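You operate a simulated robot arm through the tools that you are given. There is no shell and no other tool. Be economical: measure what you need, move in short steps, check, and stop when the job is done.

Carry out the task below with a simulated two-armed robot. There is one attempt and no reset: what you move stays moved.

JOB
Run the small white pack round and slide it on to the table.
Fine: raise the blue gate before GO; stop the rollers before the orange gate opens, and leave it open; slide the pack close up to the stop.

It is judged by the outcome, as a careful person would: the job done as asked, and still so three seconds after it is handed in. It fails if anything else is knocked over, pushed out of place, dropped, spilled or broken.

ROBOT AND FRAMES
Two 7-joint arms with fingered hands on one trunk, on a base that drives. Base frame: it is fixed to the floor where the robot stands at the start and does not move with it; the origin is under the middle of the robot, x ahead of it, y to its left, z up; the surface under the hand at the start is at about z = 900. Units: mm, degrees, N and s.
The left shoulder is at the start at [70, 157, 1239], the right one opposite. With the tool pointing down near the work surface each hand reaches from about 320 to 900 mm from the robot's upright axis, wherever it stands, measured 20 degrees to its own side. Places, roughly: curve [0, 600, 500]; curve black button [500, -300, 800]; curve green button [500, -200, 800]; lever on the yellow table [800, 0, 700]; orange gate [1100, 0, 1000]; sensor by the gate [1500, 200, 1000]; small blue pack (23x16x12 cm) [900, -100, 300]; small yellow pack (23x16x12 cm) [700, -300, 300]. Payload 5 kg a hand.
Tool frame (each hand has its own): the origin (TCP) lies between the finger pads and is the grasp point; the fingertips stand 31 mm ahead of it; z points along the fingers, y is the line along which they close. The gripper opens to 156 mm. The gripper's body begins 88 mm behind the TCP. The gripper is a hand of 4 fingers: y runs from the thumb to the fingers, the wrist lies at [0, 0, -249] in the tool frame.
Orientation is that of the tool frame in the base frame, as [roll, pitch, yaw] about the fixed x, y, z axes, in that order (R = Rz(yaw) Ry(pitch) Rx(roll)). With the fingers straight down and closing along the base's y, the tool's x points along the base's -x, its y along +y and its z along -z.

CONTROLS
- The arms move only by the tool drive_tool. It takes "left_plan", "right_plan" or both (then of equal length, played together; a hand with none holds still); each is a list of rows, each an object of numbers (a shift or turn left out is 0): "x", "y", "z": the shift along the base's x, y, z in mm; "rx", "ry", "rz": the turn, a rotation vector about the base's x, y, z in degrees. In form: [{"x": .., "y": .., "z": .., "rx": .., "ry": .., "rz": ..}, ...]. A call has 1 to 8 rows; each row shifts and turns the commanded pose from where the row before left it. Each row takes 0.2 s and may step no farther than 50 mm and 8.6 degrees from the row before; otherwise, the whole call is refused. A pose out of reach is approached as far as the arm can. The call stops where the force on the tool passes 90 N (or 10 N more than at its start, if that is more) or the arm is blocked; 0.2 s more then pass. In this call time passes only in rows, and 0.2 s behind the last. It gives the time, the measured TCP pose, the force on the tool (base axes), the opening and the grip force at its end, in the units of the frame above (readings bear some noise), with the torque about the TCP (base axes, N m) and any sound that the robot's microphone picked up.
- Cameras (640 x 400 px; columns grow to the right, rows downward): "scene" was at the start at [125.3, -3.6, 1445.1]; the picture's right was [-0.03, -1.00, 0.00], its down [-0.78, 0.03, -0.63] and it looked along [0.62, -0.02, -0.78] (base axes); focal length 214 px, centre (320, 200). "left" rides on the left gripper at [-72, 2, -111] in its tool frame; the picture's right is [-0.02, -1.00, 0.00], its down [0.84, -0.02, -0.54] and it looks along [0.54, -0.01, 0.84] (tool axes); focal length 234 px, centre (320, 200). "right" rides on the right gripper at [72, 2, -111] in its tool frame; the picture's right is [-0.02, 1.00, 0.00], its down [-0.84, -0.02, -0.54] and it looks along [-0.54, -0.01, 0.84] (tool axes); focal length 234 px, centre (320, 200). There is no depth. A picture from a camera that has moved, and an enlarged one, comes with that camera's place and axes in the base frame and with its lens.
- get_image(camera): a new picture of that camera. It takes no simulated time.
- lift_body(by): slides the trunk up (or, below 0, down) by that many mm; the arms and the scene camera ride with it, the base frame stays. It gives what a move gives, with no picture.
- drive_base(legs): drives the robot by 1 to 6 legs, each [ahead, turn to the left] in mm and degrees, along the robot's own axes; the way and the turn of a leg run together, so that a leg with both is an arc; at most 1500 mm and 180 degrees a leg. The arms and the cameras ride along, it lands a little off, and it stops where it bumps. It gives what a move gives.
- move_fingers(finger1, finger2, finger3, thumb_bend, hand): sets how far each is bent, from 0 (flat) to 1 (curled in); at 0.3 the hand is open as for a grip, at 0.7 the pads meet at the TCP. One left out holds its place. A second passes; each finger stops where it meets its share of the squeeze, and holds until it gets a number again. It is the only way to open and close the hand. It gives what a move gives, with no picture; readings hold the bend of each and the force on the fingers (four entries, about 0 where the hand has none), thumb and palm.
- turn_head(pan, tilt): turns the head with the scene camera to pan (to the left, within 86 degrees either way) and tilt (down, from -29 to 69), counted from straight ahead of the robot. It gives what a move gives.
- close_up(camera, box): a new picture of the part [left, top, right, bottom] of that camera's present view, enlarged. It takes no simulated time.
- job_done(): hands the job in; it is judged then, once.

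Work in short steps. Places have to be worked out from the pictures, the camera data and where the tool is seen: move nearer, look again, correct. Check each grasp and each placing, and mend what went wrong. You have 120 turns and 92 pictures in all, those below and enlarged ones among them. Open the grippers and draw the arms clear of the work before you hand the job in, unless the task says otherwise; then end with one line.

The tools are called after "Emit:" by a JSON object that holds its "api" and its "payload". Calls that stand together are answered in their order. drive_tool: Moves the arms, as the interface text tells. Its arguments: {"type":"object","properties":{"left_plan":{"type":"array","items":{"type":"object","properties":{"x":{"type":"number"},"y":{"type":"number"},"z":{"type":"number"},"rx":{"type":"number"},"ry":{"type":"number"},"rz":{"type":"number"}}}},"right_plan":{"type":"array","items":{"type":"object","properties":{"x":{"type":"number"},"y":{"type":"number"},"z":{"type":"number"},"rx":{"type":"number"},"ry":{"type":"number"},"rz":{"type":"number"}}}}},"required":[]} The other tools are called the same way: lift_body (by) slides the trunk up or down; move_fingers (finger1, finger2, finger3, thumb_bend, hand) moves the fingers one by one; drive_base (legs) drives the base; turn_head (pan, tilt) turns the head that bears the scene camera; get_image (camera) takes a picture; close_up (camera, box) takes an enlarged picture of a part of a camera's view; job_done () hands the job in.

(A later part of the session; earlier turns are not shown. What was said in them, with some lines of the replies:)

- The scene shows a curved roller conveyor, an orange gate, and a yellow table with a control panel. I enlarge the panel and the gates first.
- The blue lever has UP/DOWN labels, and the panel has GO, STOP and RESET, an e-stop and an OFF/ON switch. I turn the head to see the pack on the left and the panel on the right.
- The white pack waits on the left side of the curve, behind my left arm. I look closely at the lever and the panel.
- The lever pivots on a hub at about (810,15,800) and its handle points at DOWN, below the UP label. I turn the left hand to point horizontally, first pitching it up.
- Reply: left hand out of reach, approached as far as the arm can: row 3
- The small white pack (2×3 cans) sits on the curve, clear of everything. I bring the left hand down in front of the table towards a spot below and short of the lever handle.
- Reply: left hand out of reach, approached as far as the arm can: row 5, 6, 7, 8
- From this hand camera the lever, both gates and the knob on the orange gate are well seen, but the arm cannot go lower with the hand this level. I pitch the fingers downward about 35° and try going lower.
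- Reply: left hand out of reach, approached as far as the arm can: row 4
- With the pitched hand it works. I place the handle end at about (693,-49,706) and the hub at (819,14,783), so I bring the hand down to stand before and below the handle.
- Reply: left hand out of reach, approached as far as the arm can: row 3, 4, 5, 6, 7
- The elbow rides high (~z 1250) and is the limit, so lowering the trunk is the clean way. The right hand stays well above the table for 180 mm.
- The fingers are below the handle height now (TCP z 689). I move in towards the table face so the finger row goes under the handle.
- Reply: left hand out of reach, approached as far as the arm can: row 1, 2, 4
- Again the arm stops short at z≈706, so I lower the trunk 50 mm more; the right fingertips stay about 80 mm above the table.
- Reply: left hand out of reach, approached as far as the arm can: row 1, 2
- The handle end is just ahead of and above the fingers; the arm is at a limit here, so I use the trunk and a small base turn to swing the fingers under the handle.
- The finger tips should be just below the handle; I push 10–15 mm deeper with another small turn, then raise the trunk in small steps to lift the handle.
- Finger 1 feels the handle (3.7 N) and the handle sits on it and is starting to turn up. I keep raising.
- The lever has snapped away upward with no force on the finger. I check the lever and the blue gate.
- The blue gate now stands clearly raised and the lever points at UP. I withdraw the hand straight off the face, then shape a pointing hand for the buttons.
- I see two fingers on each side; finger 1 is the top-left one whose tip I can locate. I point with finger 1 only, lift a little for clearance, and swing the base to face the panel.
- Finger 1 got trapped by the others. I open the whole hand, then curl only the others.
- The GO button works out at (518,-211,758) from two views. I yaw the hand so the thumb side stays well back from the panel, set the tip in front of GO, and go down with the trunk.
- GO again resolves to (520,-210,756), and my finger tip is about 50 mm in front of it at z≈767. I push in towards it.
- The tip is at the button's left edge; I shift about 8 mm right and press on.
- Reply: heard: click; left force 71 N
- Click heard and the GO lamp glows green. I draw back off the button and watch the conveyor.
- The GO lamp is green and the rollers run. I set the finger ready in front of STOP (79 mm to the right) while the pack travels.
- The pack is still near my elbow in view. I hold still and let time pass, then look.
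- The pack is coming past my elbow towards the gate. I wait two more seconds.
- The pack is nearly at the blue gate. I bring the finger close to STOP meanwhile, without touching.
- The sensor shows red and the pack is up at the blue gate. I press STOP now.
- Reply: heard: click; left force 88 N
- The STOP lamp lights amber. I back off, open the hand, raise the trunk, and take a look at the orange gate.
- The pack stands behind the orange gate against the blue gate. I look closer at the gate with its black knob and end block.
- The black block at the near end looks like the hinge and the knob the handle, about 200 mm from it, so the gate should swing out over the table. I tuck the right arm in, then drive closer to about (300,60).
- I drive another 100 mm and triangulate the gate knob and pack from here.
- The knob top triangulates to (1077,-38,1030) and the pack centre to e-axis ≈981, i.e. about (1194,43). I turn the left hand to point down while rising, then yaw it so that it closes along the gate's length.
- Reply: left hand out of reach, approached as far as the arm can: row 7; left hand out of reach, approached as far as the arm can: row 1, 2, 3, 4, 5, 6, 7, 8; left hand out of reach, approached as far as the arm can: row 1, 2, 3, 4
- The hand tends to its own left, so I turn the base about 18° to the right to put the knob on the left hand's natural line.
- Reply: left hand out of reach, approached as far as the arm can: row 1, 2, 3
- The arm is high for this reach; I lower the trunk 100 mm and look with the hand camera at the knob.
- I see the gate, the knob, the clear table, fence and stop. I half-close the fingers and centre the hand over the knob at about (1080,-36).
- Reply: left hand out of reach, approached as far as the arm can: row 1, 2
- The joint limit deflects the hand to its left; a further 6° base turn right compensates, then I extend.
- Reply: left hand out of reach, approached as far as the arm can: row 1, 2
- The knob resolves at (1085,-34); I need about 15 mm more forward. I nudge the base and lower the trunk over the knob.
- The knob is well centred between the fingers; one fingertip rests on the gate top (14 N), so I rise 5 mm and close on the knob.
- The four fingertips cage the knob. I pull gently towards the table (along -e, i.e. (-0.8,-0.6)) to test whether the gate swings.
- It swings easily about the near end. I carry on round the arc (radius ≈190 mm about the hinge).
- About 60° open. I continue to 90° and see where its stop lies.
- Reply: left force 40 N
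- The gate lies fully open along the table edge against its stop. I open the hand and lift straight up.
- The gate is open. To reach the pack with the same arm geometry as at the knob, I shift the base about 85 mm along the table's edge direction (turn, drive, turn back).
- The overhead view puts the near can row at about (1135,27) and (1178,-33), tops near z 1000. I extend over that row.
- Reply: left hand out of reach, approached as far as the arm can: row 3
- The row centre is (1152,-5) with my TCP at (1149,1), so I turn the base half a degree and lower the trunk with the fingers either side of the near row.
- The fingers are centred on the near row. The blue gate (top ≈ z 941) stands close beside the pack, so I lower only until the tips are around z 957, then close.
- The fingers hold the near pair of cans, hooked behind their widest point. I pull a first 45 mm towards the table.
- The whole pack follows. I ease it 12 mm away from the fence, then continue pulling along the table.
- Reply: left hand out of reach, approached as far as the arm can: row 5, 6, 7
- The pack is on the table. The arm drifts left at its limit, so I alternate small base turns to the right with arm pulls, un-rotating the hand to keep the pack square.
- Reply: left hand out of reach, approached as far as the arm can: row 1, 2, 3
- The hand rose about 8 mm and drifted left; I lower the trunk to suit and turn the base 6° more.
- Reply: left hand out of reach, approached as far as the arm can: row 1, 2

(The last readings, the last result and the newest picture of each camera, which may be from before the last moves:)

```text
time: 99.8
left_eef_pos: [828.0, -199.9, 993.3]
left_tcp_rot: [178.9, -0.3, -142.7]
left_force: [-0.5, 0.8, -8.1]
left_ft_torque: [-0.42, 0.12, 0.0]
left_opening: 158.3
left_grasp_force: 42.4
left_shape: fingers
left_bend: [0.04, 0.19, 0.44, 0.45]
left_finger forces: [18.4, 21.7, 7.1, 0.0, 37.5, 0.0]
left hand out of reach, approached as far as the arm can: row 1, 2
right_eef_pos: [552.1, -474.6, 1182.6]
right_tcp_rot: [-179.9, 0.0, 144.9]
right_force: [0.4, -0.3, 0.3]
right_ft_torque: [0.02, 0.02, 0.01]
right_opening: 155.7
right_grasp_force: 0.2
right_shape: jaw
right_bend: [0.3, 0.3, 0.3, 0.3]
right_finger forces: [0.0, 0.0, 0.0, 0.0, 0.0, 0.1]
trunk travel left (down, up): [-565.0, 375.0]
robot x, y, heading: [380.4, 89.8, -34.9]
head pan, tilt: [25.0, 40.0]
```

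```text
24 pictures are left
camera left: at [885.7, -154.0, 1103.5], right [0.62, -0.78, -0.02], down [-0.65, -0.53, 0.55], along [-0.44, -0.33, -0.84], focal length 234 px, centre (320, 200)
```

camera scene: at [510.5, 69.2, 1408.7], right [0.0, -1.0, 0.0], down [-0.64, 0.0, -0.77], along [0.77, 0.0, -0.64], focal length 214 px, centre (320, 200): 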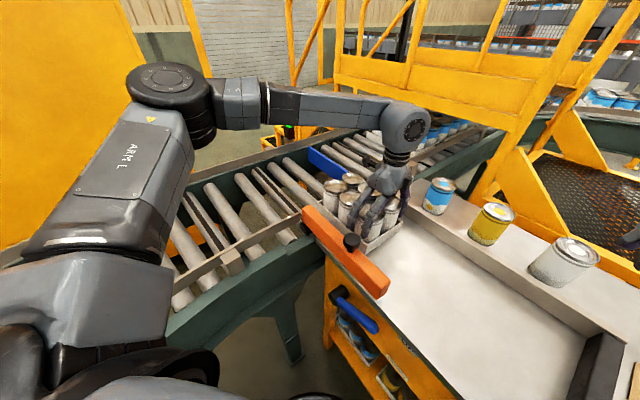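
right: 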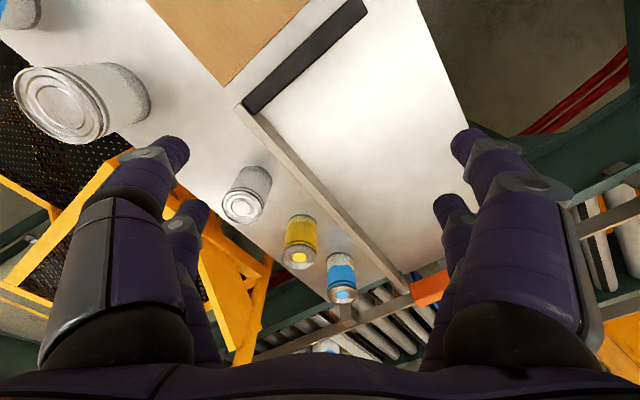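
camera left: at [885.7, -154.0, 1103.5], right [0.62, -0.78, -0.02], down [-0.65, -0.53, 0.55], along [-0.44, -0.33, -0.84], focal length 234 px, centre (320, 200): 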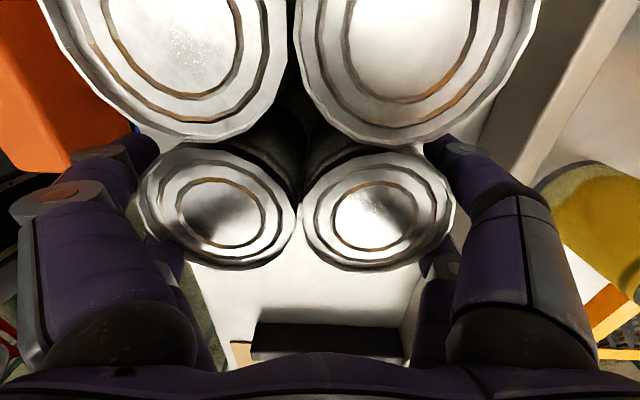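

The stop face is about 250 mm ahead of the tray's front edge. I repeat the turn-and-pull cycle.

Emit:
{"api": "drive_base", "payload": {"legs": [[0, -7]]}}

Emit:
{"api": "drive_tool", "payload": {"left_plan": [{"x": -16, "y": -14, "z": -2, "rz": 3.5}, {"x": -16, "y": -14, "z": -2, "rz": 3.5}]}}

Emit:
{"api": "drive_base", "payload": {"legs": [[0, -7]]}}

Emit:
{"api": "drive_tool", "payload": {"left_plan": [{"x": -14, "y": -12, "z": -2, "rz": 3.5}, {"x": -14, "y": -12, "z": -2, "rz": 3.5}]}}

Emit:
{"api": "get_image", "payload": {"camera": "left"}}

```text
time: 100.7
left_eef_pos: [789.5, -251.1, 994.4]
left_tcp_rot: [179.1, -0.4, -149.7]
left_force: [0.7, 0.7, -8.7]
left_ft_torque: [-0.43, 0.06, 0.14]
left_opening: 158.0
left_grasp_force: 42.1
left_shape: fingers
left_bend: [0.05, 0.19, 0.44, 0.45]
left_finger forces: [18.8, 21.7, 7.0, 0.1, 37.5, 0.0]
right_eef_pos: [480.7, -490.8, 1184.0]
right_tcp_rot: [-179.8, 0.0, 137.9]
right_force: [-0.5, -0.1, 0.1]
right_ft_torque: [0.0, -0.01, 0.01]
right_opening: 156.2
right_grasp_force: 0.0
right_shape: jaw
right_bend: [0.3, 0.3, 0.3, 0.3]
right_finger forces: [0.0, 0.1, 0.0, 0.0, 0.0, 0.1]
trunk travel left (down, up): [-565.0, 375.0]
robot x, y, heading: [376.5, 92.9, -42.0]
head pan, tilt: [25.0, 40.0]
```

```text
time: 101.3
left_eef_pos: [769.6, -245.2, 994.3]
left_tcp_rot: [179.1, -0.4, -142.7]
left_force: [0.7, 0.9, -9.3]
left_ft_torque: [-0.4, 0.12, -0.01]
left_opening: 158.0
left_grasp_force: 41.8
left_shape: fingers
left_bend: [0.05, 0.19, 0.44, 0.45]
left_finger forces: [18.3, 21.5, 6.9, 0.1, 37.1, 0.0]
left hand out of reach, approached as far as the arm can: row 1, 2
right_eef_pos: [479.9, -490.9, 1182.1]
right_tcp_rot: [-179.9, 0.1, 137.9]
right_force: [0.0, 0.2, 0.4]
right_ft_torque: [0.03, 0.02, -0.03]
right_opening: 156.0
right_grasp_force: 0.0
right_shape: jaw
right_bend: [0.3, 0.3, 0.3, 0.3]
right_finger forces: [0.0, 0.2, 0.1, 0.1, 0.1, 0.0]
trunk travel left (down, up): [-565.0, 375.0]
robot x, y, heading: [383.9, 89.9, -41.9]
head pan, tilt: [25.0, 40.0]
```

```text
time: 102.3
left_eef_pos: [725.4, -288.9, 993.8]
left_tcp_rot: [179.2, -0.4, -149.7]
left_force: [0.4, 0.7, -7.9]
left_ft_torque: [-0.4, 0.07, 0.09]
left_opening: 157.9
left_grasp_force: 42.5
left_shape: fingers
left_bend: [0.05, 0.19, 0.44, 0.45]
left_finger forces: [18.7, 21.3, 6.6, 0.0, 37.3, 0.1]
right_eef_pos: [410.4, -498.3, 1183.2]
right_tcp_rot: [-180.0, 0.0, 130.9]
right_force: [0.4, 0.2, 0.4]
right_ft_torque: [0.03, 0.02, -0.04]
right_opening: 155.8
right_grasp_force: 0.0
right_shape: jaw
right_bend: [0.3, 0.3, 0.3, 0.3]
right_finger forces: [0.0, 0.0, 0.0, 0.1, 0.0, 0.1]
trunk travel left (down, up): [-565.0, 375.0]
robot x, y, heading: [379.0, 89.0, -48.9]
head pan, tilt: [25.0, 40.0]
```

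```text
time: 102.9
left_eef_pos: [713.5, -284.1, 993.4]
left_tcp_rot: [179.2, -0.5, -142.6]
left_force: [0.3, 0.2, -7.4]
left_ft_torque: [-0.38, -0.08, 0.02]
left_opening: 157.9
left_grasp_force: 41.1
left_shape: fingers
left_bend: [0.05, 0.19, 0.44, 0.45]
left_finger forces: [18.5, 20.8, 6.5, 0.1, 37.0, 0.0]
left hand out of reach, approached as far as the arm can: row 1, 2
right_eef_pos: [410.3, -499.2, 1183.8]
right_tcp_rot: [-179.9, 0.0, 131.0]
right_force: [-0.1, -0.6, -0.1]
right_ft_torque: [-0.01, -0.02, -0.01]
right_opening: 155.9
right_grasp_force: 0.1
right_shape: jaw
right_bend: [0.3, 0.3, 0.3, 0.3]
right_finger forces: [0.1, 0.0, 0.1, 0.0, 0.1, 0.0]
trunk travel left (down, up): [-565.0, 375.0]
robot x, y, heading: [381.0, 91.5, -48.8]
head pan, tilt: [25.0, 40.0]
```

```text
23 pictures are left
camera left: at [772.2, -239.3, 1103.7], right [0.63, -0.78, -0.02], down [-0.65, -0.53, 0.55], along [-0.44, -0.33, -0.83], focal length 234 px, centre (320, 200)
```

left: 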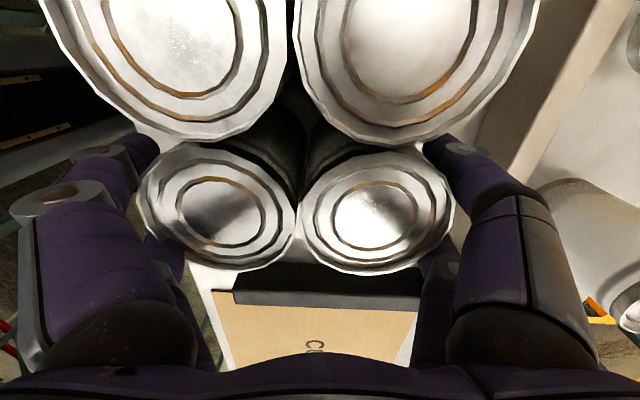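

About 110 mm remain. Here a base turn moves the pack almost straight along the table, so I do one more turn with squaring.

Emit:
{"api": "drive_base", "payload": {"legs": [[0, -6]]}}

Emit:
{"api": "drive_tool", "payload": {"left_plan": [{"x": -12, "y": -9, "z": -2, "rz": 3}, {"x": -12, "y": -9, "z": -1, "rz": 3}]}}

Emit:
{"api": "get_image", "payload": {"camera": "left"}}

```text
time: 103.8
left_eef_pos: [673.5, -317.9, 994.4]
left_tcp_rot: [179.1, -0.4, -148.7]
left_force: [1.8, 0.9, -7.7]
left_ft_torque: [-0.35, 0.0, 0.04]
left_opening: 157.9
left_grasp_force: 41.0
left_shape: fingers
left_bend: [0.05, 0.19, 0.44, 0.45]
left_finger forces: [18.6, 20.6, 6.4, 0.0, 36.9, 0.1]
right_eef_pos: [348.8, -498.5, 1182.7]
right_tcp_rot: [-179.9, 0.0, 125.0]
right_force: [-0.2, 0.5, 0.2]
right_ft_torque: [-0.04, 0.01, 0.01]
right_opening: 156.2
right_grasp_force: 0.2
right_shape: jaw
right_bend: [0.3, 0.3, 0.3, 0.3]
right_finger forces: [0.0, 0.1, 0.0, 0.1, 0.0, 0.0]
trunk travel left (down, up): [-565.0, 375.0]
robot x, y, heading: [376.3, 95.8, -55.0]
head pan, tilt: [25.0, 40.0]
```

```text
time: 104.4
left_eef_pos: [664.0, -313.3, 993.2]
left_tcp_rot: [179.2, -0.5, -142.6]
left_force: [0.0, 0.5, -6.9]
left_ft_torque: [-0.38, -0.14, -0.01]
left_opening: 158.0
left_grasp_force: 40.3
left_shape: fingers
left_bend: [0.05, 0.19, 0.44, 0.45]
left_finger forces: [18.4, 20.2, 6.2, 0.0, 36.6, 0.1]
left hand out of reach, approached as far as the arm can: row 1, 2
right_eef_pos: [348.8, -498.8, 1182.3]
right_tcp_rot: [-179.9, 0.0, 125.0]
right_force: [0.1, -0.7, 0.7]
right_ft_torque: [0.01, 0.01, 0.02]
right_opening: 155.8
right_grasp_force: 0.0
right_shape: jaw
right_bend: [0.3, 0.3, 0.3, 0.3]
right_finger forces: [0.0, 0.0, 0.0, 0.0, 0.1, 0.0]
trunk travel left (down, up): [-565.0, 375.0]
robot x, y, heading: [382.2, 90.8, -54.8]
head pan, tilt: [25.0, 40.0]
```

```text
22 pictures are left
camera left: at [723.2, -267.6, 1103.4], right [0.63, -0.78, -0.01], down [-0.64, -0.53, 0.55], along [-0.44, -0.34, -0.83], focal length 234 px, centre (320, 200)
```

left: 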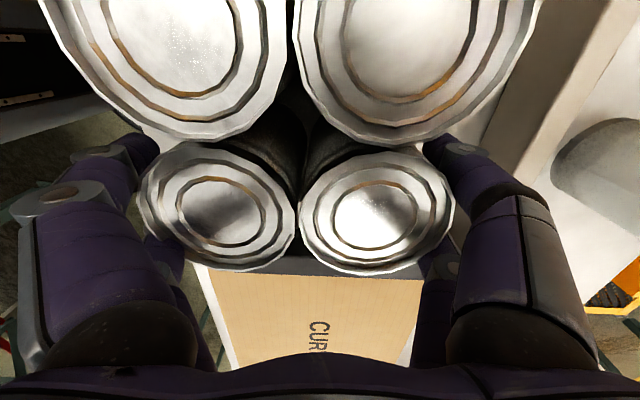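

The stop now shows right in front of the cans. I turn 3° more with squaring, then check the gap with the head camera.

Emit:
{"api": "drive_base", "payload": {"legs": [[0, -3]]}}

Emit:
{"api": "drive_tool", "payload": {"left_plan": [{"x": -4, "y": -3, "z": -2, "rz": 3}]}}

Emit:
{"api": "turn_head", "payload": {"pan": 10, "tilt": 50}}

Emit:
{"api": "get_image", "payload": {"camera": "scene"}}

```text
time: 105.2
left_eef_pos: [644.7, -327.1, 993.5]
left_tcp_rot: [179.2, -0.7, -145.6]
left_force: [1.1, 0.5, -6.8]
left_ft_torque: [-0.39, -0.1, -0.08]
left_opening: 157.8
left_grasp_force: 40.6
left_shape: fingers
left_bend: [0.05, 0.19, 0.44, 0.45]
left_finger forces: [18.3, 20.0, 6.2, 0.0, 36.5, 0.0]
right_eef_pos: [319.1, -496.8, 1183.6]
right_tcp_rot: [-179.8, 0.1, 121.9]
right_force: [0.2, -0.3, 0.1]
right_ft_torque: [-0.02, 0.01, -0.01]
right_opening: 155.7
right_grasp_force: 0.0
right_shape: jaw
right_bend: [0.3, 0.3, 0.3, 0.3]
right_finger forces: [0.0, 0.0, 0.1, 0.1, 0.0, 0.1]
trunk travel left (down, up): [-565.0, 375.0]
robot x, y, heading: [378.9, 94.9, -57.9]
head pan, tilt: [25.0, 40.0]
```

```text
time: 105.7
left_eef_pos: [641.7, -328.1, 992.0]
left_tcp_rot: [179.2, -0.9, -142.8]
left_force: [-0.3, -2.1, -3.6]
left_ft_torque: [-0.38, -0.57, -0.4]
left_opening: 157.9
left_grasp_force: 40.7
left_shape: fingers
left_bend: [0.05, 0.19, 0.44, 0.45]
left_finger forces: [18.2, 19.9, 5.7, 0.0, 37.1, 0.1]
left hand out of reach, approached as far as the arm can: row 1
right_eef_pos: [316.6, -495.9, 1183.3]
right_tcp_rot: [-179.9, 0.1, 122.0]
right_force: [0.6, -0.4, -0.4]
right_ft_torque: [-0.01, 0.0, -0.02]
right_opening: 155.8
right_grasp_force: 0.0
right_shape: jaw
right_bend: [0.3, 0.3, 0.3, 0.3]
right_finger forces: [0.0, 0.0, 0.0, 0.0, 0.0, 0.0]
trunk travel left (down, up): [-565.0, 375.0]
robot x, y, heading: [379.9, 91.2, -58.2]
head pan, tilt: [25.0, 40.0]
```

```text
time: 106.4
left_eef_pos: [641.9, -327.7, 992.1]
left_tcp_rot: [179.3, -0.7, -142.7]
left_force: [-0.6, -1.7, -4.1]
left_ft_torque: [-0.37, -0.5, -0.34]
left_opening: 158.0
left_grasp_force: 40.7
left_shape: fingers
left_bend: [0.05, 0.19, 0.44, 0.45]
left_finger forces: [18.3, 19.8, 5.7, 0.1, 37.1, 0.0]
right_eef_pos: [316.6, -496.8, 1183.1]
right_tcp_rot: [-179.9, 0.0, 122.0]
right_force: [1.0, 0.1, -0.1]
right_ft_torque: [0.01, -0.03, 0.0]
right_opening: 155.9
right_grasp_force: 0.1
right_shape: jaw
right_bend: [0.3, 0.3, 0.3, 0.3]
right_finger forces: [0.1, 0.1, 0.0, 0.0, 0.0, 0.1]
trunk travel left (down, up): [-565.0, 375.0]
robot x, y, heading: [380.3, 90.7, -57.8]
head pan, tilt: [10.0, 50.0]
```

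```text
21 pictures are left
camera scene: at [458.3, -9.2, 1386.8], right [-0.74, -0.67, 0.0], down [-0.51, 0.57, -0.64], along [0.43, -0.48, -0.77], focal length 214 px, centre (320, 200)
```

scene: 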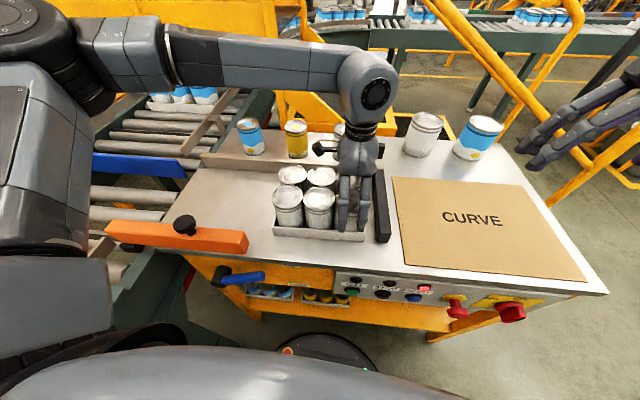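

The pack is a centimetre or two from the stop. One lamp at RESET seems lit, so I zoom on the panel and on the gap.

Emit:
{"api": "close_up", "payload": {"camera": "scene", "box": [340, 265, 460, 340]}}

Emit:
{"api": "close_up", "payload": {"camera": "scene", "box": [260, 150, 420, 250]}}

```text
5.33 times, centred on (400, 302) of scene
camera zoom: at [458.3, -9.2, 1386.8], right [-0.74, -0.67, 0.0], down [-0.51, 0.57, -0.64], along [0.43, -0.48, -0.77], focal length 1144 px, centre (-107, -347)
```

zoom: 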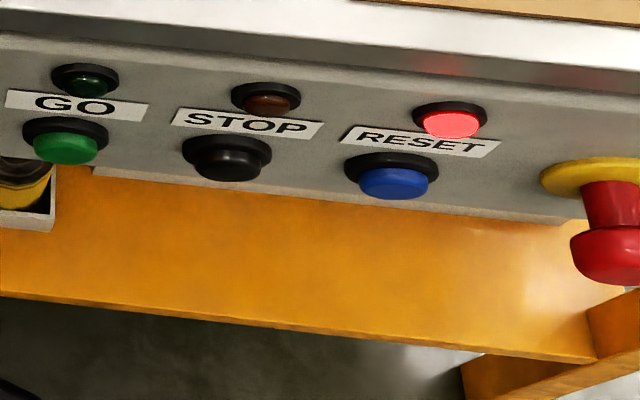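

```text
4.00 times, centred on (340, 200) of scene
camera zoom: at [458.3, -9.2, 1386.8], right [-0.74, -0.67, 0.0], down [-0.51, 0.57, -0.64], along [0.43, -0.48, -0.77], focal length 858 px, centre (240, 200)
```

zoom: 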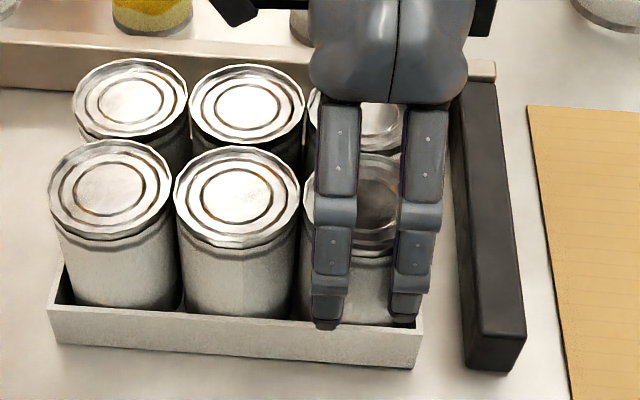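

The gap to the stop is around 30 mm. (The RESET lamp is presumably the guard interlock from the open gate; it isn't part of the job.) I try a straight arm pull.

Emit:
{"api": "drive_tool", "payload": {"left_plan": [{"x": -8, "y": -6}, {"x": -8, "y": -6}]}}

```text
time: 107.0
left_eef_pos: [638.3, -324.3, 993.8]
left_tcp_rot: [179.2, -0.9, -142.6]
left_force: [0.6, -0.2, -7.5]
left_ft_torque: [-0.37, -0.03, -0.1]
left_opening: 158.0
left_grasp_force: 40.8
left_shape: fingers
left_bend: [0.05, 0.19, 0.44, 0.45]
left_finger forces: [17.8, 20.7, 6.5, 0.0, 36.4, 0.0]
left hand out of reach, approached as far as the arm can: row 1, 2
right_eef_pos: [317.9, -496.3, 1182.2]
right_tcp_rot: [-179.9, 0.0, 122.0]
right_force: [0.3, -0.6, -1.0]
right_ft_torque: [0.01, -0.02, 0.04]
right_opening: 156.0
right_grasp_force: 0.0
right_shape: jaw
right_bend: [0.3, 0.3, 0.3, 0.3]
right_finger forces: [0.0, 0.0, 0.0, 0.0, 0.1, 0.0]
trunk travel left (down, up): [-565.0, 375.0]
robot x, y, heading: [379.2, 92.2, -57.9]
head pan, tilt: [10.0, 50.0]
```

The arm alone no longer moves that way. I pre-rotate the hand by +3° and then turn the base −3°, so the pack arrives square at the stop.

Emit:
{"api": "drive_tool", "payload": {"left_plan": [{"rz": 3}]}}

Emit:
{"api": "drive_base", "payload": {"legs": [[0, -2.6]]}}

Emit:
{"api": "close_up", "payload": {"camera": "scene", "box": [260, 150, 420, 250]}}

```text
time: 107.4
left_eef_pos: [638.0, -325.1, 994.7]
left_tcp_rot: [179.1, -0.6, -139.7]
left_force: [-0.3, -1.0, -6.6]
left_ft_torque: [-0.46, -0.04, -0.21]
left_opening: 157.4
left_grasp_force: 40.9
left_shape: fingers
left_bend: [0.05, 0.19, 0.44, 0.45]
left_finger forces: [17.7, 20.4, 7.1, 0.1, 36.6, 0.1]
right_eef_pos: [317.1, -495.9, 1183.2]
right_tcp_rot: [-179.9, -0.1, 122.0]
right_force: [-0.4, 0.0, 0.3]
right_ft_torque: [0.01, 0.02, 0.0]
right_opening: 156.1
right_grasp_force: 0.1
right_shape: jaw
right_bend: [0.3, 0.3, 0.3, 0.3]
right_finger forces: [0.0, 0.0, 0.0, 0.0, 0.0, 0.0]
trunk travel left (down, up): [-565.0, 375.0]
robot x, y, heading: [382.8, 94.8, -57.9]
head pan, tilt: [10.0, 50.0]
```

```text
time: 108.2
left_eef_pos: [621.0, -335.1, 994.7]
left_tcp_rot: [179.2, -0.7, -142.2]
left_force: [1.2, -0.7, -7.7]
left_ft_torque: [-0.4, -0.02, -0.04]
left_opening: 157.6
left_grasp_force: 41.0
left_shape: fingers
left_bend: [0.05, 0.19, 0.44, 0.45]
left_finger forces: [18.1, 20.5, 6.6, 0.1, 36.4, 0.1]
right_eef_pos: [292.0, -492.8, 1183.2]
right_tcp_rot: [-179.8, -0.1, 119.4]
right_force: [-0.6, 0.4, 1.2]
right_ft_torque: [-0.02, 0.03, 0.02]
right_opening: 155.9
right_grasp_force: 0.0
right_shape: jaw
right_bend: [0.3, 0.3, 0.3, 0.3]
right_finger forces: [0.0, 0.0, 0.0, 0.0, 0.0, 0.0]
trunk travel left (down, up): [-565.0, 375.0]
robot x, y, heading: [378.9, 87.3, -60.7]
head pan, tilt: [10.0, 50.0]
```

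```text
4.00 times, centred on (340, 200) of scene
camera zoom: at [455.3, -11.9, 1386.8], right [-0.77, -0.64, 0.0], down [-0.49, 0.59, -0.64], along [0.41, -0.5, -0.77], focal length 858 px, centre (240, 200)
```

zoom: 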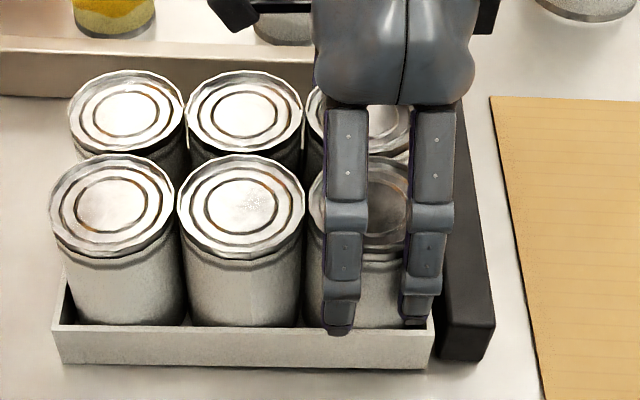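

About 6 mm remains. I settle the 4 mm of lift, then nudge the last bit against the stop.

Emit:
{"api": "lift_body", "payload": {"by": -4}}

Emit:
{"api": "drive_tool", "payload": {"left_plan": [{"rz": 1}]}}

Emit:
{"api": "drive_base", "payload": {"legs": [[0, -0.9]]}}

Emit:
{"api": "close_up", "payload": {"camera": "scene", "box": [300, 170, 400, 250]}}

```text
time: 108.8
left_eef_pos: [619.1, -335.9, 991.2]
left_tcp_rot: [179.3, -0.7, -142.3]
left_force: [-2.9, -1.7, -2.3]
left_ft_torque: [-0.24, -0.61, -0.09]
left_opening: 157.8
left_grasp_force: 40.1
left_shape: fingers
left_bend: [0.05, 0.19, 0.44, 0.45]
left_finger forces: [19.2, 20.1, 5.3, 0.0, 35.9, 0.0]
right_eef_pos: [291.0, -493.1, 1179.3]
right_tcp_rot: [-179.8, 0.1, 119.4]
right_force: [-0.4, 0.5, -0.7]
right_ft_torque: [-0.01, 0.0, 0.0]
right_opening: 156.0
right_grasp_force: 0.0
right_shape: jaw
right_bend: [0.3, 0.3, 0.3, 0.3]
right_finger forces: [0.0, 0.1, 0.1, 0.0, 0.0, 0.0]
trunk travel left (down, up): [-561.0, 379.0]
robot x, y, heading: [379.6, 93.2, -60.4]
head pan, tilt: [10.0, 50.0]
```

```text
time: 109.2
left_eef_pos: [620.1, -335.8, 990.8]
left_tcp_rot: [179.3, -0.7, -141.1]
left_force: [0.5, -2.4, -2.5]
left_ft_torque: [-0.36, -0.73, -0.49]
left_opening: 158.0
left_grasp_force: 40.0
left_shape: fingers
left_bend: [0.05, 0.19, 0.44, 0.45]
left_finger forces: [18.2, 19.5, 5.6, 0.0, 37.6, 0.0]
right_eef_pos: [290.8, -493.8, 1179.5]
right_tcp_rot: [-179.9, 0.0, 119.5]
right_force: [1.0, -0.9, 0.2]
right_ft_torque: [0.0, 0.0, -0.03]
right_opening: 155.9
right_grasp_force: 0.2
right_shape: jaw
right_bend: [0.3, 0.3, 0.3, 0.3]
right_finger forces: [0.0, 0.1, 0.0, 0.0, 0.1, 0.0]
trunk travel left (down, up): [-561.0, 379.0]
robot x, y, heading: [380.7, 92.9, -60.4]
head pan, tilt: [10.0, 50.0]
```

```text
time: 109.9
left_eef_pos: [611.7, -339.5, 990.3]
left_tcp_rot: [179.1, -0.7, -142.2]
left_force: [-1.2, 0.9, -3.3]
left_ft_torque: [-0.19, -0.5, 0.12]
left_opening: 157.9
left_grasp_force: 40.2
left_shape: fingers
left_bend: [0.05, 0.19, 0.44, 0.45]
left_finger forces: [19.4, 20.7, 5.0, 0.1, 35.8, 0.1]
right_eef_pos: [280.8, -491.5, 1178.0]
right_tcp_rot: [-179.9, 0.0, 118.5]
right_force: [0.0, -0.1, -0.1]
right_ft_torque: [-0.02, 0.0, 0.01]
right_opening: 155.6
right_grasp_force: 0.1
right_shape: jaw
right_bend: [0.3, 0.3, 0.3, 0.3]
right_finger forces: [0.0, 0.0, 0.0, 0.0, 0.0, 0.0]
trunk travel left (down, up): [-561.0, 379.0]
robot x, y, heading: [384.4, 91.8, -61.6]
head pan, tilt: [10.0, 50.0]
```

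```text
5.00 times, centred on (350, 210) of scene
camera zoom: at [451.9, -13.2, 1382.8], right [-0.78, -0.62, 0.0], down [-0.48, 0.6, -0.64], along [0.4, -0.5, -0.77], focal length 1072 px, centre (170, 150)
```

zoom: 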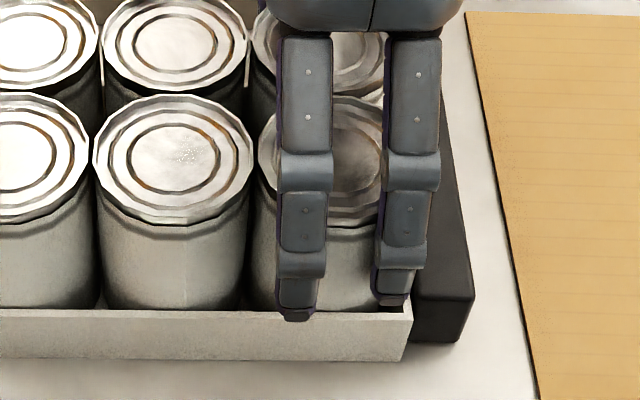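

The tray end is now within a few mm of the stop, with no contact force yet. One more tiny nudge.

Emit:
{"api": "drive_tool", "payload": {"left_plan": [{"rz": 0.7}]}}

Emit:
{"api": "drive_base", "payload": {"legs": [[0, -0.6]]}}

Emit:
{"api": "close_up", "payload": {"camera": "scene", "box": [340, 200, 390, 240]}}

```text
time: 110.3
left_eef_pos: [611.1, -340.0, 990.9]
left_tcp_rot: [179.3, -0.7, -141.5]
left_force: [-0.8, -0.4, -2.4]
left_ft_torque: [-0.38, -0.66, -0.1]
left_opening: 157.6
left_grasp_force: 40.5
left_shape: fingers
left_bend: [0.05, 0.19, 0.44, 0.45]
left_finger forces: [18.4, 20.1, 5.6, 0.0, 35.9, 0.0]
right_eef_pos: [281.0, -491.2, 1178.9]
right_tcp_rot: [-179.9, 0.0, 118.4]
right_force: [0.2, 0.4, 0.6]
right_ft_torque: [-0.02, 0.0, 0.01]
right_opening: 155.9
right_grasp_force: 0.1
right_shape: jaw
right_bend: [0.3, 0.3, 0.3, 0.3]
right_finger forces: [0.1, 0.0, 0.0, 0.1, 0.1, 0.0]
trunk travel left (down, up): [-561.0, 379.0]
robot x, y, heading: [379.1, 94.3, -61.6]
head pan, tilt: [10.0, 50.0]
```

```text
time: 111.0
left_eef_pos: [610.7, -339.7, 991.1]
left_tcp_rot: [179.2, -0.7, -142.0]
left_force: [13.8, 7.6, 0.4]
left_ft_torque: [-0.51, -0.31, -0.67]
left_opening: 157.8
left_grasp_force: 38.2
left_shape: fingers
left_bend: [0.05, 0.2, 0.44, 0.45]
left_finger forces: [18.0, 17.4, 4.7, 0.0, 36.7, 0.0]
right_eef_pos: [276.9, -489.1, 1179.7]
right_tcp_rot: [-179.8, 0.0, 117.8]
right_force: [-0.5, 0.3, 0.3]
right_ft_torque: [0.01, -0.01, -0.01]
right_opening: 155.8
right_grasp_force: 0.0
right_shape: jaw
right_bend: [0.3, 0.3, 0.3, 0.3]
right_finger forces: [0.1, 0.1, 0.0, 0.0, 0.0, 0.0]
trunk travel left (down, up): [-561.0, 379.0]
robot x, y, heading: [381.2, 91.0, -61.7]
head pan, tilt: [10.0, 50.0]
```

```text
10.00 times, centred on (365, 220) of scene
camera zoom: at [453.1, -12.6, 1382.8], right [-0.79, -0.62, 0.0], down [-0.47, 0.6, -0.64], along [0.39, -0.51, -0.77], focal length 2145 px, centre (-130, 0)
```

zoom: 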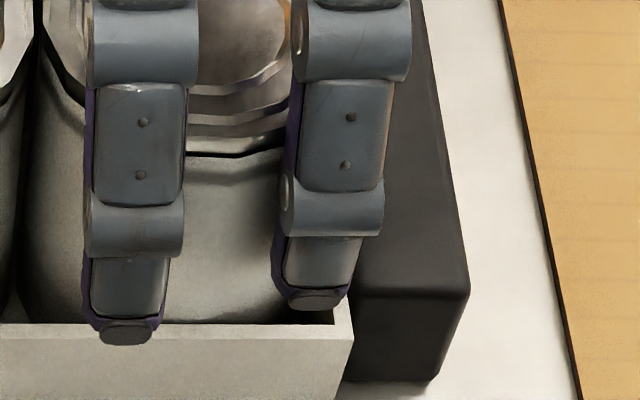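

Contact: 16 N along the table axis and no further travel, so the tray sits up against the stop. I open the fingers and lift straight up.

Emit:
{"api": "move_fingers", "payload": {"hand": "left", "finger1": 0, "finger2": 0.05, "finger3": 0.2, "thumb_bend": 0.2}}

Emit:
{"api": "get_image", "payload": {"camera": "left"}}

```text
time: 112.0
left_eef_pos: [609.4, -340.7, 990.6]
left_tcp_rot: [179.3, -0.6, -142.0]
left_force: [0.5, 0.0, 0.2]
left_ft_torque: [0.0, -0.01, 0.06]
left_opening: 207.8
left_grasp_force: 0.0
left_shape: fingers
left_bend: [0.0, 0.05, 0.2, 0.2]
left_finger forces: [0.1, 0.1, 0.0, 0.0, 0.0, 0.1]
right_eef_pos: [275.9, -489.5, 1179.2]
right_tcp_rot: [-179.9, 0.2, 117.9]
right_force: [-0.5, 0.1, 0.4]
right_ft_torque: [0.0, -0.03, 0.0]
right_opening: 155.9
right_grasp_force: 0.1
right_shape: jaw
right_bend: [0.3, 0.3, 0.3, 0.3]
right_finger forces: [0.1, 0.1, 0.1, 0.1, 0.0, 0.0]
trunk travel left (down, up): [-561.0, 379.0]
robot x, y, heading: [380.9, 93.3, -62.1]
head pan, tilt: [10.0, 50.0]
```

```text
15 pictures are left
camera left: at [667.0, -294.9, 1100.5], right [0.63, -0.77, -0.01], down [-0.64, -0.53, 0.55], along [-0.43, -0.34, -0.83], focal length 234 px, centre (320, 200)
```

left: 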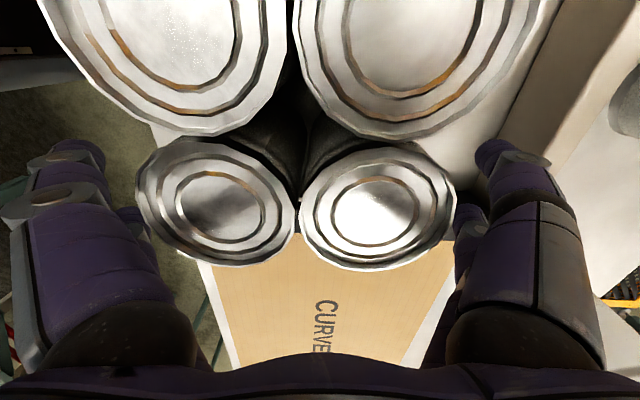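

All fingers are free of the cans. I raise the trunk to lift clear and check the placement.

Emit:
{"api": "lift_body", "payload": {"by": 200}}

Emit:
{"api": "get_image", "payload": {"camera": "left"}}

Emit:
{"api": "get_image", "payload": {"camera": "scene"}}

```text
time: 114.2
left_eef_pos: [608.8, -342.3, 1189.2]
left_tcp_rot: [179.3, -0.7, -142.1]
left_force: [0.7, 0.3, 0.6]
left_ft_torque: [0.01, -0.01, -0.05]
left_opening: 207.6
left_grasp_force: 0.1
left_shape: fingers
left_bend: [0.0, 0.05, 0.2, 0.2]
left_finger forces: [0.1, 0.0, 0.0, 0.1, 0.0, 0.0]
right_eef_pos: [275.4, -491.7, 1378.8]
right_tcp_rot: [-179.9, 0.0, 117.9]
right_force: [-0.4, 0.5, -0.5]
right_ft_torque: [0.02, -0.02, 0.0]
right_opening: 156.0
right_grasp_force: 0.0
right_shape: jaw
right_bend: [0.3, 0.3, 0.3, 0.3]
right_finger forces: [0.0, 0.1, 0.0, 0.0, 0.0, 0.1]
trunk travel left (down, up): [-761.0, 179.0]
robot x, y, heading: [377.6, 92.6, -61.8]
head pan, tilt: [10.0, 50.0]
```

```text
14 pictures are left
camera left: at [666.8, -295.1, 1300.4], right [0.63, -0.77, -0.01], down [-0.64, -0.53, 0.55], along [-0.43, -0.34, -0.83], focal length 234 px, centre (320, 200)
```

left: 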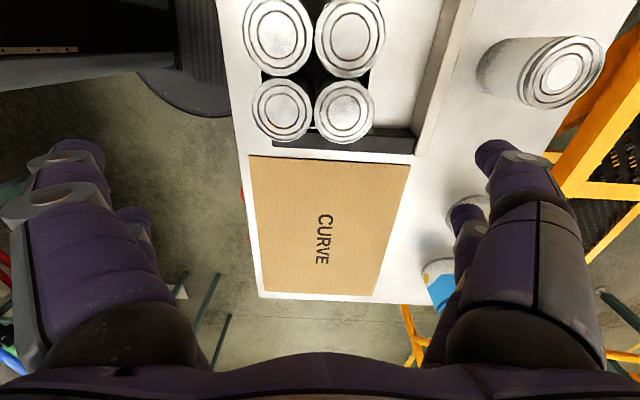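

```text
13 pictures are left
camera scene: at [450.9, -14.1, 1582.8], right [-0.79, -0.62, 0.0], down [-0.47, 0.6, -0.64], along [0.4, -0.51, -0.77], focal length 214 px, centre (320, 200)
```

scene: 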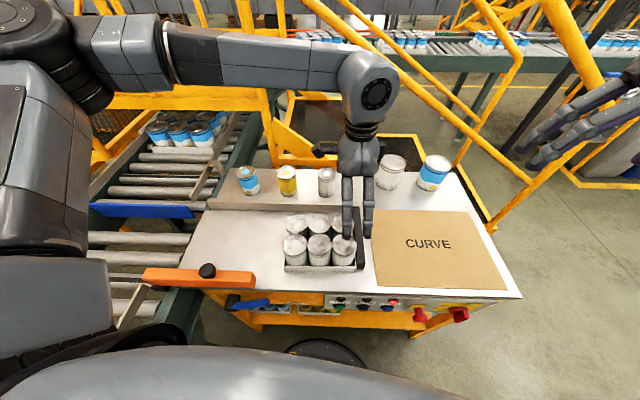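

The pack stands upright and square against the stop, gate open, blue gate up. I draw the left arm back off the table and take a final close look.

Emit:
{"api": "drive_tool", "payload": {"left_plan": [{"x": -10, "y": 40}, {"x": -10, "y": 40}, {"x": -10, "y": 40}, {"x": -10, "y": 40}]}}

Emit:
{"api": "close_up", "payload": {"camera": "scene", "box": [270, 190, 390, 290]}}

Emit:
{"api": "get_image", "payload": {"camera": "scene"}}

```text
time: 115.2
left_eef_pos: [567.4, -179.5, 1190.6]
left_tcp_rot: [179.4, -0.7, -142.0]
left_force: [0.2, -0.1, -0.2]
left_ft_torque: [-0.02, -0.02, -0.03]
left_opening: 208.0
left_grasp_force: 0.0
left_shape: fingers
left_bend: [0.0, 0.05, 0.2, 0.2]
left_finger forces: [0.0, 0.1, 0.1, 0.1, 0.0, 0.0]
right_eef_pos: [273.0, -487.4, 1381.1]
right_tcp_rot: [-179.9, 0.2, 117.9]
right_force: [-0.2, 0.1, 1.1]
right_ft_torque: [-0.02, -0.07, -0.01]
right_opening: 155.7
right_grasp_force: 0.0
right_shape: jaw
right_bend: [0.3, 0.3, 0.3, 0.3]
right_finger forces: [0.0, 0.0, 0.0, 0.0, 0.1, 0.1]
trunk travel left (down, up): [-761.0, 179.0]
robot x, y, heading: [382.4, 93.2, -62.0]
head pan, tilt: [10.0, 50.0]
```

```text
4.00 times, centred on (330, 240) of scene
camera zoom: at [449.4, -11.0, 1583.1], right [-0.79, -0.62, 0.0], down [-0.47, 0.6, -0.64], along [0.4, -0.51, -0.76], focal length 858 px, centre (280, 40)
```

zoom: 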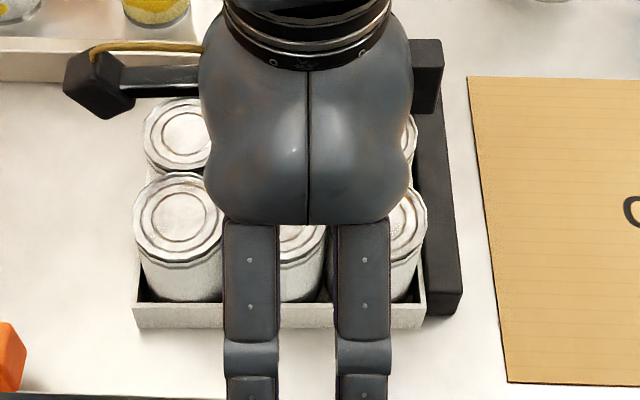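

```text
11 pictures are left
camera scene: at [449.4, -11.0, 1583.1], right [-0.79, -0.62, 0.0], down [-0.47, 0.6, -0.64], along [0.4, -0.51, -0.76], focal length 214 px, centre (320, 200)
```

scene: 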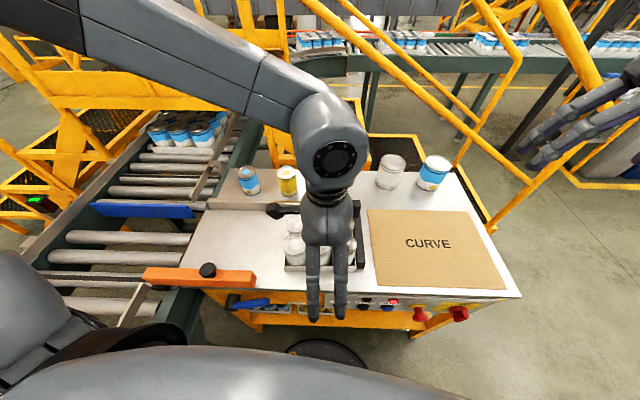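

The tray's end touches the stop. I move the hand a little further off the table edge and then hand in.

Emit:
{"api": "drive_tool", "payload": {"left_plan": [{"x": -10, "y": 40}, {"x": -10, "y": 40}, {"x": -10, "y": 40}]}}

Emit:
{"api": "close_up", "payload": {"camera": "scene", "box": [180, 180, 400, 320]}}

```text
time: 116.0
left_eef_pos: [537.3, -103.5, 1206.5]
left_tcp_rot: [-178.5, -0.3, -143.2]
left_force: [12.6, -28.9, 10.0]
left_ft_torque: [0.52, 0.22, 0.3]
left_opening: 179.5
left_grasp_force: 0.1
left_shape: fingers
left_bend: [0.21, 0.19, 0.2, 0.2]
left_finger forces: [0.0, 0.0, 0.0, 0.0, 0.0, 0.0]
left hand out of reach, approached as far as the arm can: row 2, 3
right_eef_pos: [277.5, -492.0, 1378.6]
right_tcp_rot: [-179.7, -0.1, 117.8]
right_force: [0.6, 0.0, 0.5]
right_ft_torque: [0.01, -0.05, 0.0]
right_opening: 155.9
right_grasp_force: 0.1
right_shape: jaw
right_bend: [0.3, 0.3, 0.3, 0.3]
right_finger forces: [0.0, 0.0, 0.0, 0.1, 0.1, 0.0]
trunk travel left (down, up): [-761.0, 179.0]
robot x, y, heading: [384.7, 91.4, -61.9]
head pan, tilt: [10.0, 50.0]
```

```text
2.86 times, centred on (290, 250) of scene
camera zoom: at [453.6, -16.1, 1582.6], right [-0.79, -0.62, 0.0], down [-0.47, 0.6, -0.64], along [0.39, -0.51, -0.77], focal length 613 px, centre (406, 57)
```

zoom: 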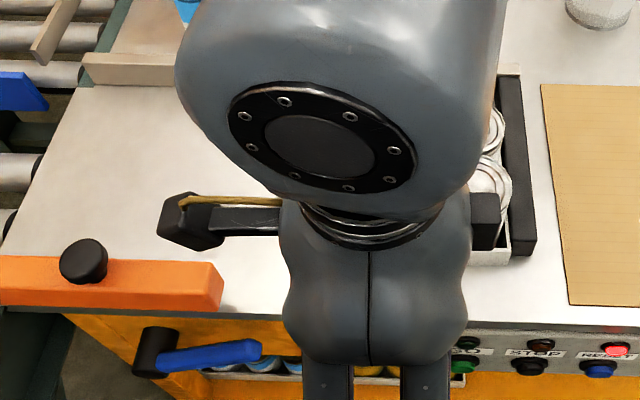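

The hand seems to press on my own body (fingers pushed in), so I ease it 30 mm forward again; it stays above and clear of everything.

Emit:
{"api": "drive_tool", "payload": {"left_plan": [{"x": 8, "y": -25}, {"x": 4, "y": -15}]}}

Emit:
{"api": "get_image", "payload": {"camera": "left"}}

```text
time: 116.6
left_eef_pos: [542.4, -130.0, 1198.8]
left_tcp_rot: [179.0, -0.5, -142.0]
left_force: [-0.1, -1.8, -0.8]
left_ft_torque: [-0.07, -0.04, -0.04]
left_opening: 204.9
left_grasp_force: 0.0
left_shape: fingers
left_bend: [0.03, 0.05, 0.2, 0.2]
left_finger forces: [0.1, 0.0, 0.0, 0.0, 0.1, 0.0]
right_eef_pos: [275.1, -490.4, 1378.8]
right_tcp_rot: [-179.8, -0.1, 117.9]
right_force: [0.8, 0.3, 0.6]
right_ft_torque: [0.03, 0.02, 0.01]
right_opening: 156.0
right_grasp_force: 0.0
right_shape: jaw
right_bend: [0.3, 0.3, 0.3, 0.3]
right_finger forces: [0.1, 0.0, 0.0, 0.0, 0.0, 0.0]
trunk travel left (down, up): [-761.0, 179.0]
robot x, y, heading: [378.5, 96.5, -61.7]
head pan, tilt: [10.0, 50.0]
```

```text
9 pictures are left
camera left: at [600.1, -84.1, 1308.5], right [0.63, -0.77, -0.02], down [-0.64, -0.54, 0.55], along [-0.44, -0.34, -0.83], focal length 234 px, centre (320, 200)
```

left: 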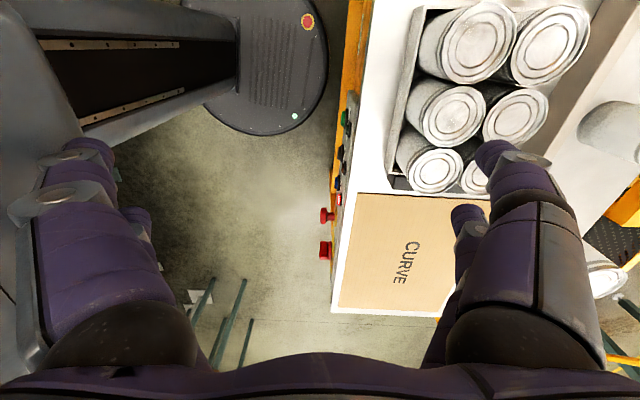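

All is at rest: pack against the stop, gate open, rollers stopped, arms clear. I hand the job in.

Emit:
{"api": "job_done", "payload": {}}

```text
The job is handed in.
```

The small white pack went round the curve and now sits on the table, touching the stop. The blue gate was raised before GO, the rollers were stopped before the orange gate opened, and the orange gate is left open. The RESET lamp was red at the end. I noticed it only after the gate was open and took it for the gate's interlock, so I left it alone.
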